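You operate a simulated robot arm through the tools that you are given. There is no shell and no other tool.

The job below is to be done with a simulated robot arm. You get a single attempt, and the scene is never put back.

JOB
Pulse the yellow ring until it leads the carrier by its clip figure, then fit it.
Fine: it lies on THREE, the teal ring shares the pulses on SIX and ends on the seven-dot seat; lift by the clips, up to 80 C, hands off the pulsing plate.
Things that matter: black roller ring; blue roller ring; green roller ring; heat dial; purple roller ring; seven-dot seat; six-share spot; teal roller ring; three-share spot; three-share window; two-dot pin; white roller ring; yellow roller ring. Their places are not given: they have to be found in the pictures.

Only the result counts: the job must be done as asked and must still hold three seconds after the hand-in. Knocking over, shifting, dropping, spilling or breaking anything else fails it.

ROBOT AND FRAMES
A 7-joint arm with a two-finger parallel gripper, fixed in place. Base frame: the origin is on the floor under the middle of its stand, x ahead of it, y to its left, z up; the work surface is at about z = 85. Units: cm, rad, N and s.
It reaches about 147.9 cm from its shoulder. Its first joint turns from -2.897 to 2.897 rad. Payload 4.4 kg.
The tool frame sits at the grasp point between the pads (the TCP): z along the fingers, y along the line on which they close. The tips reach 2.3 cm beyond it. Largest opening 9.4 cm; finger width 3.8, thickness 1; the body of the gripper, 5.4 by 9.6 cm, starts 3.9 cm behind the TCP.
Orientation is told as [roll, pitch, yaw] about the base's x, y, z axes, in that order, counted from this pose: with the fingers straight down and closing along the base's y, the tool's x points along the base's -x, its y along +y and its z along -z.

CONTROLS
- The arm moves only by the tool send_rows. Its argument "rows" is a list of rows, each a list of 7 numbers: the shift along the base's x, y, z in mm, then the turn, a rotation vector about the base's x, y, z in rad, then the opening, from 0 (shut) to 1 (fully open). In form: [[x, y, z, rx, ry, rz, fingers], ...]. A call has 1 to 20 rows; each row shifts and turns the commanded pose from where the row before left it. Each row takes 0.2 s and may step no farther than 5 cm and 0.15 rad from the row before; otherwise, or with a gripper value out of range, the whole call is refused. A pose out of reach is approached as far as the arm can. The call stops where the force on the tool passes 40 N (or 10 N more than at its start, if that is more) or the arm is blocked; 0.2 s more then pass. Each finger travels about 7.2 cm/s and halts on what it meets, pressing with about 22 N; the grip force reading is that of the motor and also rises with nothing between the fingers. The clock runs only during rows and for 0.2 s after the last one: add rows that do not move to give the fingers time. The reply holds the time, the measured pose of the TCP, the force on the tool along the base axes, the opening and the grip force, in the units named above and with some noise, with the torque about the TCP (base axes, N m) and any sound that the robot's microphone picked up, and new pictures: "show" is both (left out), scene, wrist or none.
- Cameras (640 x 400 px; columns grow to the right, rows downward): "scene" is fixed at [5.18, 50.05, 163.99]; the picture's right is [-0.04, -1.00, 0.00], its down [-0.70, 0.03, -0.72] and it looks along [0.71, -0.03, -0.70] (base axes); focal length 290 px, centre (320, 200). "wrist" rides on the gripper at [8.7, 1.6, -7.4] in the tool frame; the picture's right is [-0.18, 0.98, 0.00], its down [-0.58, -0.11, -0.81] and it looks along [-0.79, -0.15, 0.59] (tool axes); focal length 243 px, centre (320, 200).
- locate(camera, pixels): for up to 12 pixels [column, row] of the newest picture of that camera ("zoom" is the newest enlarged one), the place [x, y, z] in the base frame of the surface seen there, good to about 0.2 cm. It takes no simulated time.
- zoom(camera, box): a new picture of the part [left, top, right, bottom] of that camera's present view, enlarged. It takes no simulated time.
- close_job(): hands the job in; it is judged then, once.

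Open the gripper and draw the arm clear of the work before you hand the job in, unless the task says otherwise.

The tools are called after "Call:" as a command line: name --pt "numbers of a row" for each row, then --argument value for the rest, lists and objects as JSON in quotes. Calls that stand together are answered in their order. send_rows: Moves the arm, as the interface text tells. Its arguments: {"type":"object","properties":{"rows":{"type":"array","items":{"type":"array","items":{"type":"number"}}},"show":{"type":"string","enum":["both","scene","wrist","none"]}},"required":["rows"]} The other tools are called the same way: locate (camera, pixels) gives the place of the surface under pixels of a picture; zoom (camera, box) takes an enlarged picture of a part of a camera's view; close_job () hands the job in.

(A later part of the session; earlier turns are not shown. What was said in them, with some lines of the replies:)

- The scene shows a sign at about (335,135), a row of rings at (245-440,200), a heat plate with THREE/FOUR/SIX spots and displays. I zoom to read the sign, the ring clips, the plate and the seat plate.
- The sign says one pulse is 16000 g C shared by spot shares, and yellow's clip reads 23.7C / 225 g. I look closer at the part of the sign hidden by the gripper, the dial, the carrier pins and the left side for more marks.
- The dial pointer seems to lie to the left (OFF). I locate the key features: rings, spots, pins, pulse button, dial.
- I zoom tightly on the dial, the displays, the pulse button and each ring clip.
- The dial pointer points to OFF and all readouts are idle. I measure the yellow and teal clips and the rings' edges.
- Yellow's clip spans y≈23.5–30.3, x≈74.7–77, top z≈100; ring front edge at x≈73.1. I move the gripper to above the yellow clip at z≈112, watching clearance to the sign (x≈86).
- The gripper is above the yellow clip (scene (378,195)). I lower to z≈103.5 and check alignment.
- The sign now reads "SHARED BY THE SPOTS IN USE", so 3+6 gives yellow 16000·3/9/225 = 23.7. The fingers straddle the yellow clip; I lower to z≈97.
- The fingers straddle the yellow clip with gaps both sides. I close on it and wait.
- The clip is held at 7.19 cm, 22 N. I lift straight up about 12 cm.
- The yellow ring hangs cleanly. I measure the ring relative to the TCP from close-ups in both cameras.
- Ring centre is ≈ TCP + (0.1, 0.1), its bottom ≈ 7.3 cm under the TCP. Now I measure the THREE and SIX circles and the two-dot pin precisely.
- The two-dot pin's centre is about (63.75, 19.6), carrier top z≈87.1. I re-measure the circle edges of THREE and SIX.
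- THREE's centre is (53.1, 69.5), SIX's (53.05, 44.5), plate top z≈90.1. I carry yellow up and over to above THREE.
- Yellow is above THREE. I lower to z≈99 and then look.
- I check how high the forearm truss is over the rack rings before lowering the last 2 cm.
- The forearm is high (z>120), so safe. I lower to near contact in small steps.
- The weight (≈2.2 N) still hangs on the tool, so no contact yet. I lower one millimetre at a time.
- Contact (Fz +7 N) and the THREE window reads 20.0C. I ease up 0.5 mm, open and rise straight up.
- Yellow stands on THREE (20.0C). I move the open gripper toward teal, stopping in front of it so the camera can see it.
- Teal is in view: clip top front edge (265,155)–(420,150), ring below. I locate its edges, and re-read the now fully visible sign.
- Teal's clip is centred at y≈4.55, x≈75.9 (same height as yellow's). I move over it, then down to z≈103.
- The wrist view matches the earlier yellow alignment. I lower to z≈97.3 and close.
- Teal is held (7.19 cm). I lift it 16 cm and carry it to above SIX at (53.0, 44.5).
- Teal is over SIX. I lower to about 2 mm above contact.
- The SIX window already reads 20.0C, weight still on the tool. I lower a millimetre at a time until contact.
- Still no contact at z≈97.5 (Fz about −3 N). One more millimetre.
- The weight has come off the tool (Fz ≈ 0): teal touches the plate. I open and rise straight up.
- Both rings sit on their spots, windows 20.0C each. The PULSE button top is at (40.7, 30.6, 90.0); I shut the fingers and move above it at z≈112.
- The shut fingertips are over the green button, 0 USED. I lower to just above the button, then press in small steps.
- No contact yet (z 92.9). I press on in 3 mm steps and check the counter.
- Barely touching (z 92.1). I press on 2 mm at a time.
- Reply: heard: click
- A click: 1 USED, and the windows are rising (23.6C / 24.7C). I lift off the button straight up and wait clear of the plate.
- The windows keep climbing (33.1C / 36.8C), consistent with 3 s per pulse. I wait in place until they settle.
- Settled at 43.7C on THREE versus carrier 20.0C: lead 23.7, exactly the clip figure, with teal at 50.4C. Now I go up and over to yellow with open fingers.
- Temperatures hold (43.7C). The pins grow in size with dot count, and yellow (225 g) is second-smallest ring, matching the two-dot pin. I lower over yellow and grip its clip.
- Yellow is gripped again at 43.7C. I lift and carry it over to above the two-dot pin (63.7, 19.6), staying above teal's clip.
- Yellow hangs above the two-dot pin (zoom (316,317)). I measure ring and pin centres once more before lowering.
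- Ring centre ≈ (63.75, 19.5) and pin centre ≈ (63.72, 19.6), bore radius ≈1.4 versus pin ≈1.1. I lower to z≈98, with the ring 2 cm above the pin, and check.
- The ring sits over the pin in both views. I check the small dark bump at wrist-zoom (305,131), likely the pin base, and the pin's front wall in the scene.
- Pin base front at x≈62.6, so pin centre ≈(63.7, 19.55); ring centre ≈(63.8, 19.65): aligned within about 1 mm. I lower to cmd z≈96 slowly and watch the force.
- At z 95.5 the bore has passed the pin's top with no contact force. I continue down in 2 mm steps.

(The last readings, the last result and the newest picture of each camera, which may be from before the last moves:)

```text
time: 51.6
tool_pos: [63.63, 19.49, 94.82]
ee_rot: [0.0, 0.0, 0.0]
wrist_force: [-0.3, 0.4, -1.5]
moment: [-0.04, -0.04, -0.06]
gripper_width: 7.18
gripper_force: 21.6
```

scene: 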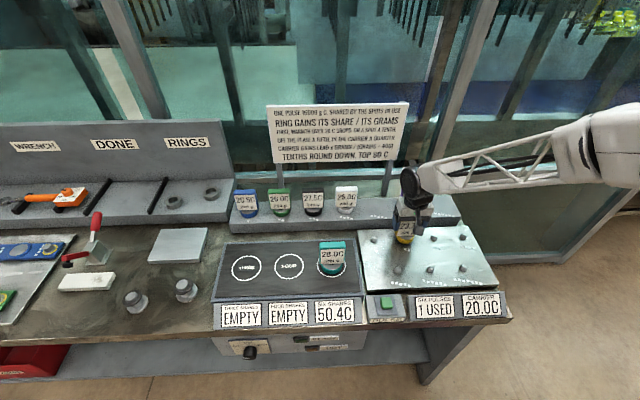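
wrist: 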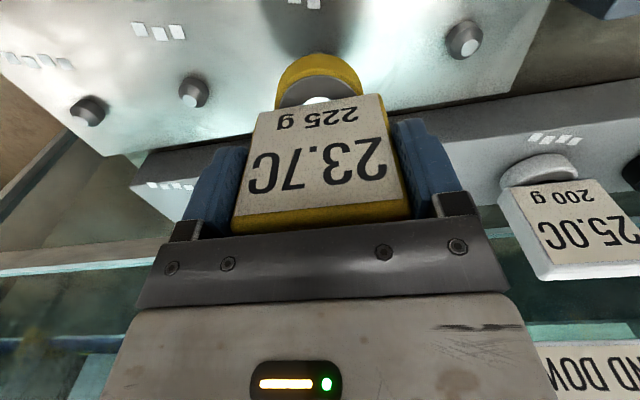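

Still hanging free (Fz −1.5 N) at cmd z≈94.8. I go on 1–2 mm at a time.

Call:
send_rows --pt "0 0 -2 0 0 0 0.3" --pt "0 0 0 0 0 0 0.3" --show "none"

Call:
send_rows --pt "0 0 -1 0 0 0 0.3" --pt "0 0 0 0 0 0 0.3" --show "scene"

Call:
zoom --camera "scene" --box '[355, 215, 515, 325]'

```text
time: 52.2
tool_pos: [63.72, 19.45, 94.49]
ee_rot: [-0.001, 0.0, -0.001]
wrist_force: [-0.4, 0.1, -2.4]
moment: [0.01, -0.01, 0.01]
gripper_width: 7.2
gripper_force: 22.0
```

```text
time: 52.8
tool_pos: [63.57, 19.52, 94.45]
ee_rot: [0.0, -0.002, 0.0]
wrist_force: [0.0, 1.3, 3.2]
moment: [-0.06, 0.48, -0.05]
gripper_width: 7.19
gripper_force: 21.9
```

scene: 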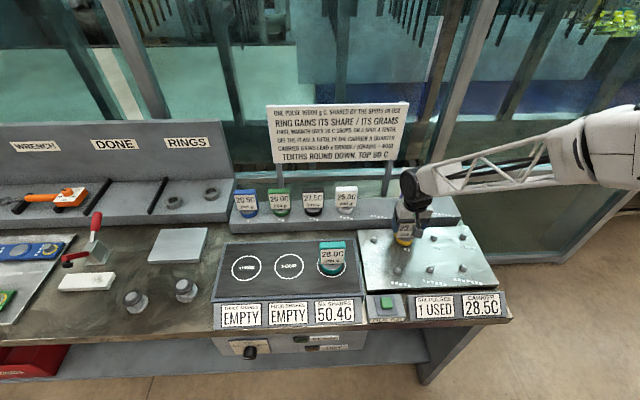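

```text
3.64 times, centred on (435, 270) of scene
```

zoom: 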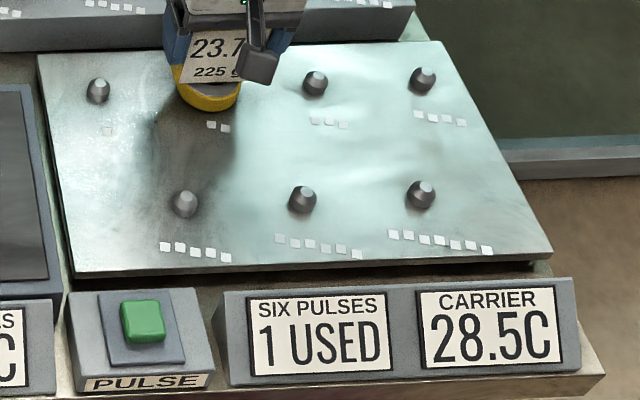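

Contact, and the carrier now reads 28.5C = 20 + 23.7·225/625: the fit has registered. I open and rise straight up.

Call:
send_rows --pt "0 0 0 0 0 0 0.85" --pt "0 0 0 0 0 0 1" --pt "0 0 0 0 0 0 1" --pt "0 0 15 0 0 0 1" --pt "0 0 40 0 0 0 1" --pt "0 0 45 0 0 0 1" --pt "0 0 45 0 0 0 1" --pt "0 0 40 0 0 0 1" --pt "0 0 0 0 0 0 1"

Call:
zoom --camera "scene" --box '[355, 195, 515, 325]'

```text
time: 54.8
tool_pos: [63.58, 19.6, 113.0]
ee_rot: [0.0, 0.002, 0.0]
wrist_force: [-0.7, -0.2, 0.0]
moment: [0.03, 0.01, 0.01]
gripper_width: 9.39
gripper_force: 0.0
```

scene: 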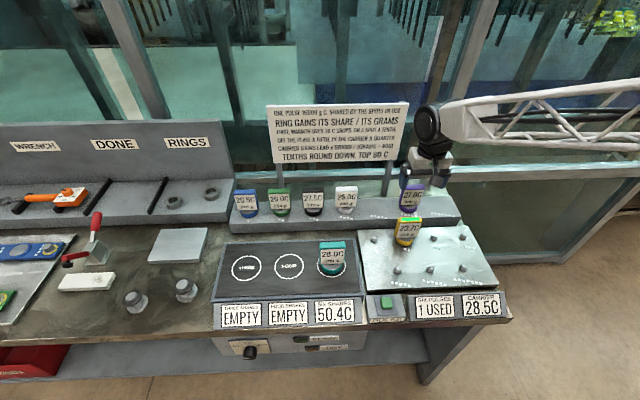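
wrist: 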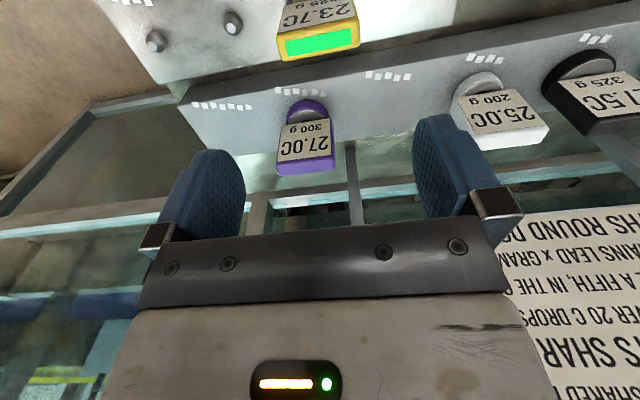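

```text
3.08 times, centred on (435, 260) of scene
```

zoom: 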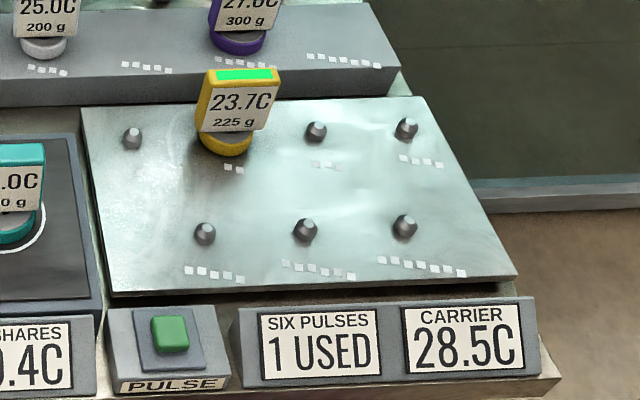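

The yellow clip shows a green light on the two-dot pin; carrier holds 28.5C. Now I go for teal on SIX at (52.95, 44.48).

Call:
send_rows --pt "-15 35 0 0 0 0 1" --pt "-15 36 0 0 0 0 1" --pt "-15 36 0 0 0 0 1" --pt "-15 36 0 0 0 0 1" --pt "-16 36 0 0 0 0 1" --pt "-16 36 0 0 0 0 1" --pt "-15 34.5 0 0 0 0 1" --pt "0 0 0 0 0 0 1" --pt "0 0 -45 0 0 0 1" --pt "0 0 -45 0 0 0 1" --pt "0 0 0 0 0 0 1"

Call:
zoom --camera "scene" --box '[285, 200, 375, 290]'

```text
time: 57.2
tool_pos: [52.82, 44.53, 103.91]
ee_rot: [0.0, 0.001, 0.0]
wrist_force: [-0.1, 0.2, -0.2]
moment: [0.01, -0.01, 0.02]
gripper_width: 9.41
gripper_force: 0.0
```

scene: 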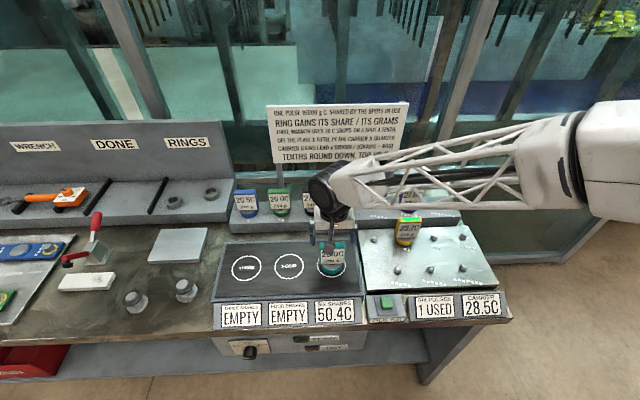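
wrist: 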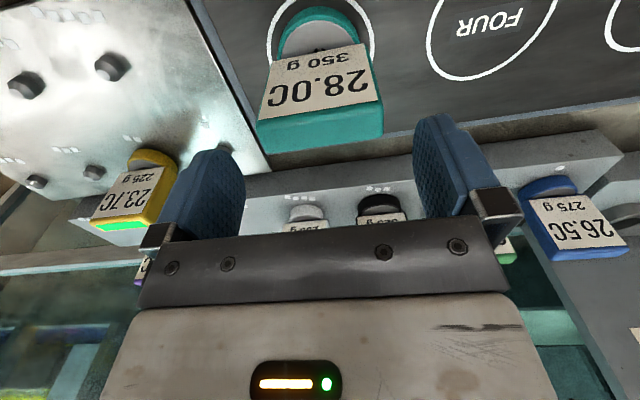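

```text
4.44 times, centred on (330, 245) of scene
```

zoom: 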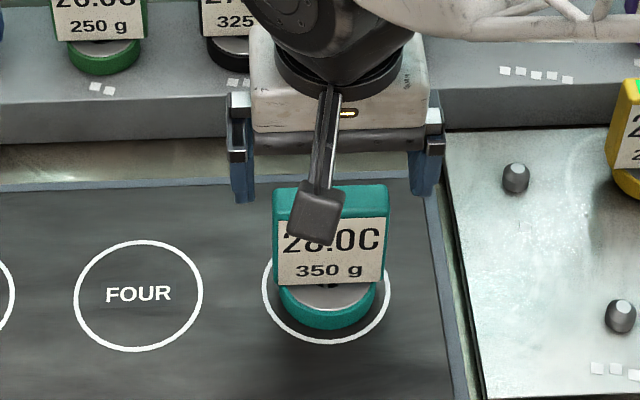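

The wrist view matches earlier alignments. I lower to z≈97.5 and grip teal's clip.

Call:
send_rows --pt "0 0 -20 0 0 0 1" --pt "0 0 -15 0 0 0 1" --pt "0 0 -15 0 0 0 1" --pt "0 0 -15 0 0 0 1" --pt "0 0 0 0 0 0 1" --pt "0 0 0 0 0 0 0.5" --pt "0 0 0 0 0 0 0.3" --pt "0 0 0 0 0 0 0.3" --pt "0 0 0 0 0 0 0.3" --show "wrist"

```text
time: 59.2
tool_pos: [53.03, 44.34, 97.27]
ee_rot: [-0.002, -0.001, -0.001]
wrist_force: [2.4, 1.4, 1.8]
moment: [-0.04, -0.13, 0.03]
gripper_width: 7.18
gripper_force: 21.7
```

wrist: 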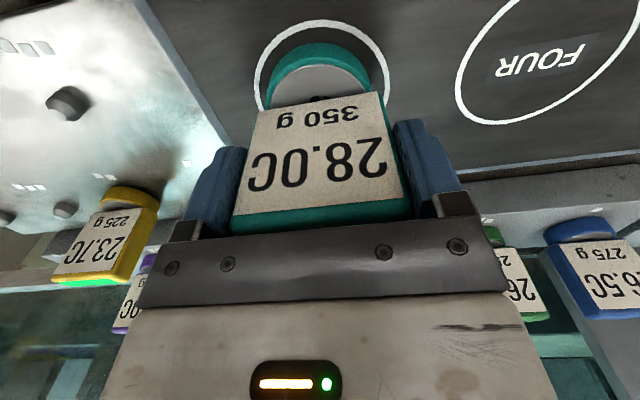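

Teal is held at 7.18 cm. I lift 16.5 cm and carry it back to above the seven-dot seat (75.85, 4.58).

Call:
send_rows --pt "0 0 10 0 0 0 0.3" --pt "0 0 20 0 0 0 0.3" --pt "0 0 45 0 0 0 0.3" --pt "0 0 45 0 0 0 0.3" --pt "0 0 45 0 0 0 0.3" --pt "7 -24 0 0 0 0 0.3" --pt "10 -35 0 0 0 0 0.3" --pt "24 -40 0 0 0 0 0.3" --pt "24 -40 0 0 0 0 0.3" --pt "24 -40 0 0 0 0 0.3" --pt "24 -40 0 0 0 0 0.3" --pt "24 -40 0 0 0 0 0.3" --pt "24 -40 0 0 0 0 0.3" --pt "24 -40 0 0 0 0 0.3" --pt "24 -40 0 0 0 0 0.3" --pt "20 -20 0 0 0 0 0.3" --pt "0 0 0 0 0 0 0.3"

Call:
zoom --camera "scene" --box '[400, 130, 500, 220]'

```text
time: 62.8
tool_pos: [75.98, 4.56, 114.0]
ee_rot: [0.002, 0.0, 0.0]
wrist_force: [0.6, 0.5, -3.6]
moment: [-0.02, 0.0, 0.0]
gripper_width: 7.19
gripper_force: 22.3
```

scene: 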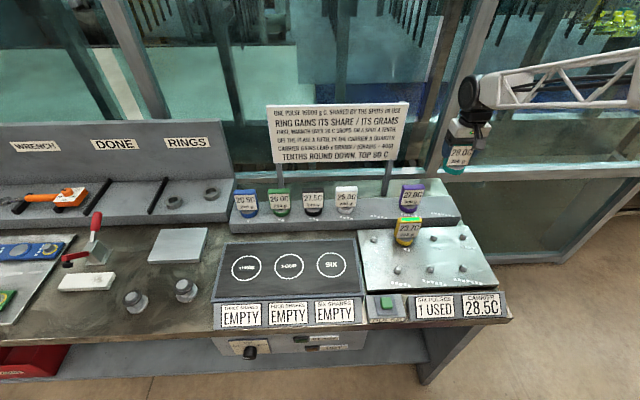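
wrist: 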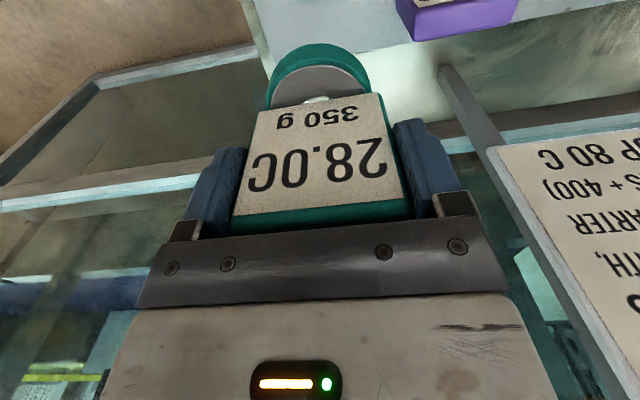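

```text
4.44 times, centred on (450, 175) of scene
```

zoom: 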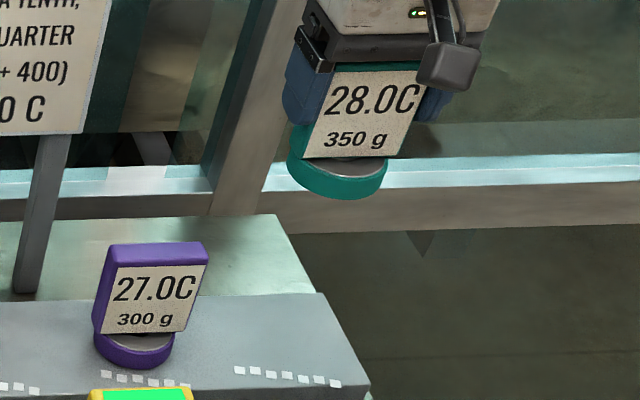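

Teal hangs over its seat. I lower to just above the rack surface.

Call:
send_rows --pt "0 0 -45 0 0 0 0.3" --pt "0 0 -45 0 0 0 0.3" --pt "0 0 -40 0 0 0 0.3" --pt "0 0 -20 0 0 0 0.3" --pt "0 0 -10 0 0 0 0.3" --pt "0 0 -2 0 0 0 0.3" --pt "0 0 0 0 0 0 0.3"

Call:
zoom --camera "scene" --box '[405, 150, 485, 220]'

```text
time: 64.4
tool_pos: [75.81, 4.57, 97.78]
ee_rot: [-0.002, 0.001, 0.0]
wrist_force: [-0.7, -0.1, -4.1]
moment: [-0.02, -0.01, 0.03]
gripper_width: 7.18
gripper_force: 22.5
```

scene: 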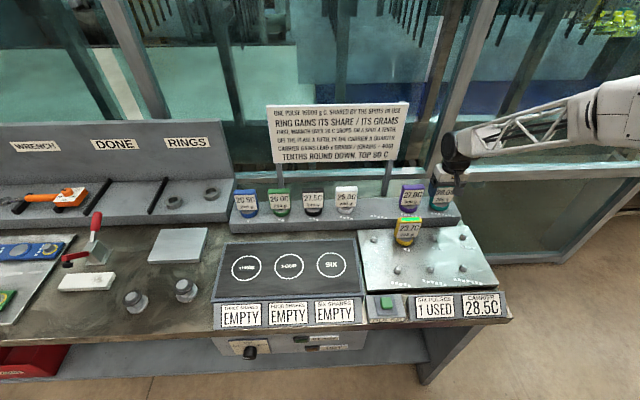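
wrist: 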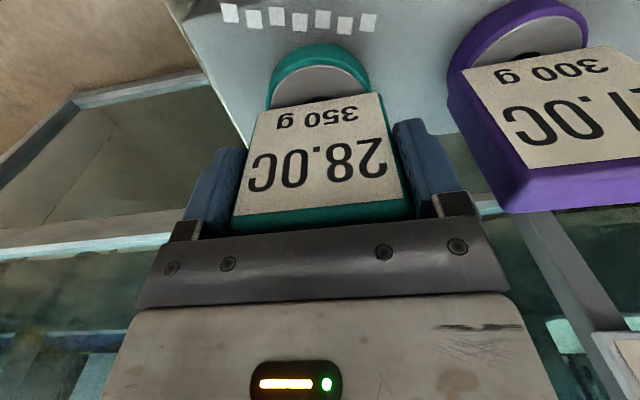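

```text
5.71 times, centred on (445, 185) of scene
```

zoom: 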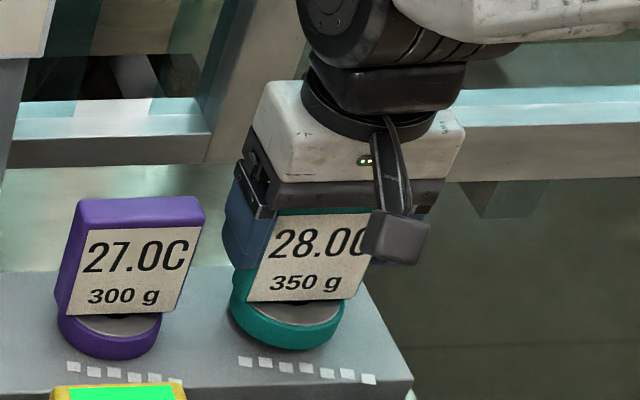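

Weight still on the tool (−4.1 N) just above the seat. I lower in 1 mm steps until it unloads.

Call:
send_rows --pt "0 0 -2 0 0 0 0.3" --pt "0 0 0 0 0 0 0.3" --show "none"

Call:
send_rows --pt "0 0 -1 0 0 0 0.3" --pt "0 0 0 0 0 0 0.3" --show "none"

```text
time: 65.0
tool_pos: [75.76, 4.65, 97.62]
ee_rot: [0.0, 0.001, -0.001]
wrist_force: [0.7, -1.0, -2.9]
moment: [0.03, -0.01, 0.0]
gripper_width: 7.19
gripper_force: 21.7
```

```text
time: 65.6
tool_pos: [75.89, 4.59, 97.57]
ee_rot: [0.001, 0.001, -0.001]
wrist_force: [0.0, -0.2, -2.8]
moment: [0.03, 0.03, 0.02]
gripper_width: 7.2
gripper_force: 22.0
```

Call:
send_rows --pt "0 0 -1 0 0 0 0.3" --pt "0 0 0 0 0 0 0.3" --show "none"

```text
time: 66.2
tool_pos: [75.76, 4.63, 97.39]
ee_rot: [0.001, -0.001, 0.0]
wrist_force: [0.0, -0.1, -4.2]
moment: [0.01, -0.01, -0.01]
gripper_width: 7.19
gripper_force: 22.1
```

Still unsupported at z≈97.4. One more millimetre.

Call:
send_rows --pt "0 0 -1 0 0 0 0.3" --pt "0 0 0 0 0 0 0.3" --show "none"

```text
time: 66.8
tool_pos: [75.8, 4.61, 97.26]
ee_rot: [0.0, -0.002, -0.002]
wrist_force: [-0.3, -0.1, -3.7]
moment: [0.01, -0.02, 0.02]
gripper_width: 7.19
gripper_force: 21.3
```

Call:
send_rows --pt "0 0 -1 0 0 0 0.3" --pt "0 0 0 0 0 0 0.3" --show "none"

```text
time: 67.4
tool_pos: [75.84, 4.53, 97.1]
ee_rot: [-0.001, -0.002, 0.0]
wrist_force: [-2.5, 0.7, 6.3]
moment: [-0.1, 0.39, -0.06]
gripper_width: 7.19
gripper_force: 21.8
```

Fz went to +6 N: teal is seated. I open the fingers and rise straight up, well clear.

Call:
send_rows --pt "0 0 0.5 0 0 0 0.3" --pt "0 0 0 0 0 0 0.85" --pt "0 0 0 0 0 0 1" --pt "0 0 0 0 0 0 1" --pt "0 0 15 0 0 0 1" --pt "0 0 40 0 0 0 1" --pt "0 0 45 0 0 0 1" --pt "0 0 45 0 0 0 1" --pt "-30 0 30 0 0 0 1" --pt "-40 0 20 0 0 0 1" --pt "-40 0 0 0 0 0 1" --pt "0 0 0 0 0 0 1"

Call:
zoom --camera "scene" --box '[345, 175, 515, 325]'

Call:
zoom --camera "scene" --box '[205, 175, 365, 330]'

Call:
zoom --camera "scene" --box '[415, 170, 475, 220]'

```text
time: 70.0
tool_pos: [64.89, 4.4, 116.63]
ee_rot: [0.001, 0.001, 0.0]
wrist_force: [0.0, -0.5, 0.2]
moment: [0.01, 0.02, -0.03]
gripper_width: 9.41
gripper_force: 0.0
```

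scene: 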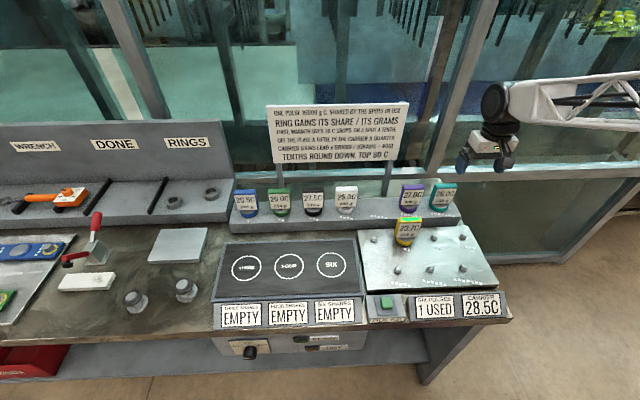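
wrist: 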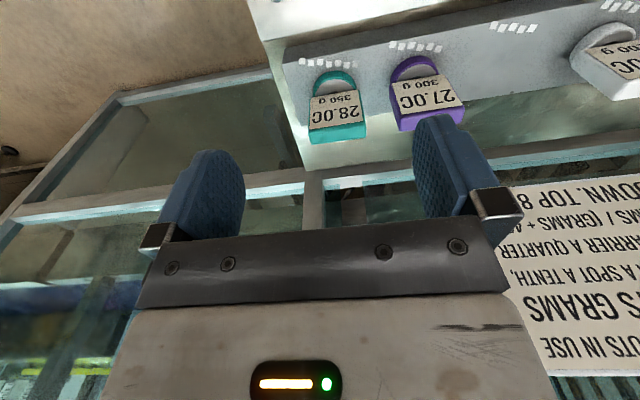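

```text
2.67 times, centred on (430, 250) of scene
```

zoom: 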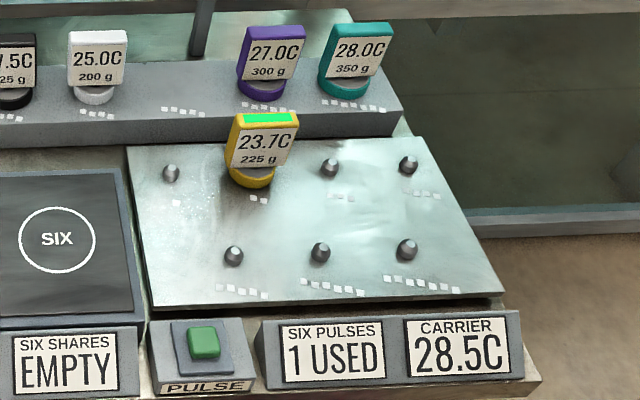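

```text
2.58 times, centred on (285, 252) of scene
```

zoom: 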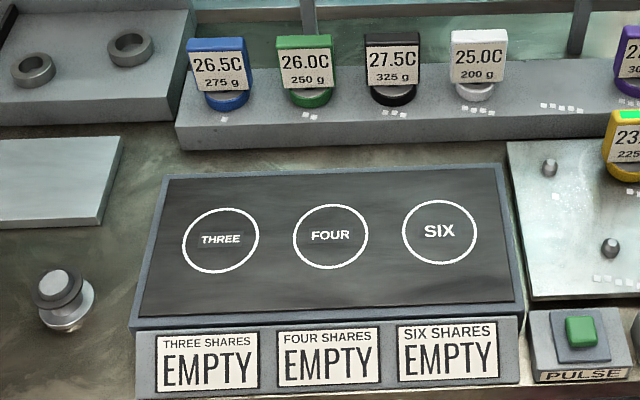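

```text
8.00 times, centred on (445, 195) of scene
```

zoom: 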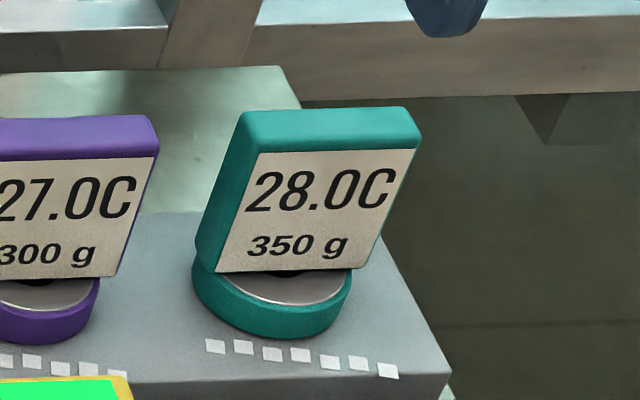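

Yellow is on the two-dot pin with its green light lit (carrier 28.5C). Teal is back on the seven-dot seat, the plate is empty, the other rings haven't moved, and the open gripper is clear at z≈117. I'm handing the job in.

Call:
close_job

```text
The job is handed in.
```

The yellow ring is fitted on the two-dot pin, and the job is handed in. I haven't seen the judge's result.

- **Heating:** One pulse did it, with yellow on THREE and teal on SIX. Yellow reached 43.7 C against the carrier's 20.0 C, a lead of 23.7 C, which is exactly its clip figure. Teal reached 50.4 C, well under 80 C.
- **Fit:** You didn't name a pin. I chose the two-dot one because it was the only pin on your list and its size fits yellow, the second-lightest ring. After the fit, the carrier rose to 28.5 C, as the sign's rule predicts, and a green light came on at the top of yellow's clip.
- **Teal:** It is back on the seven-dot seat, within about 2 mm of where it started.
- **Handling:** I lifted both rings by their clips and kept the arm off the plate during the pulse. In the last pictures nothing else had moved. The heat dial stayed at OFF because the pulse worked without it.
- **Arm:** The gripper was open and clear of the work at hand-in.
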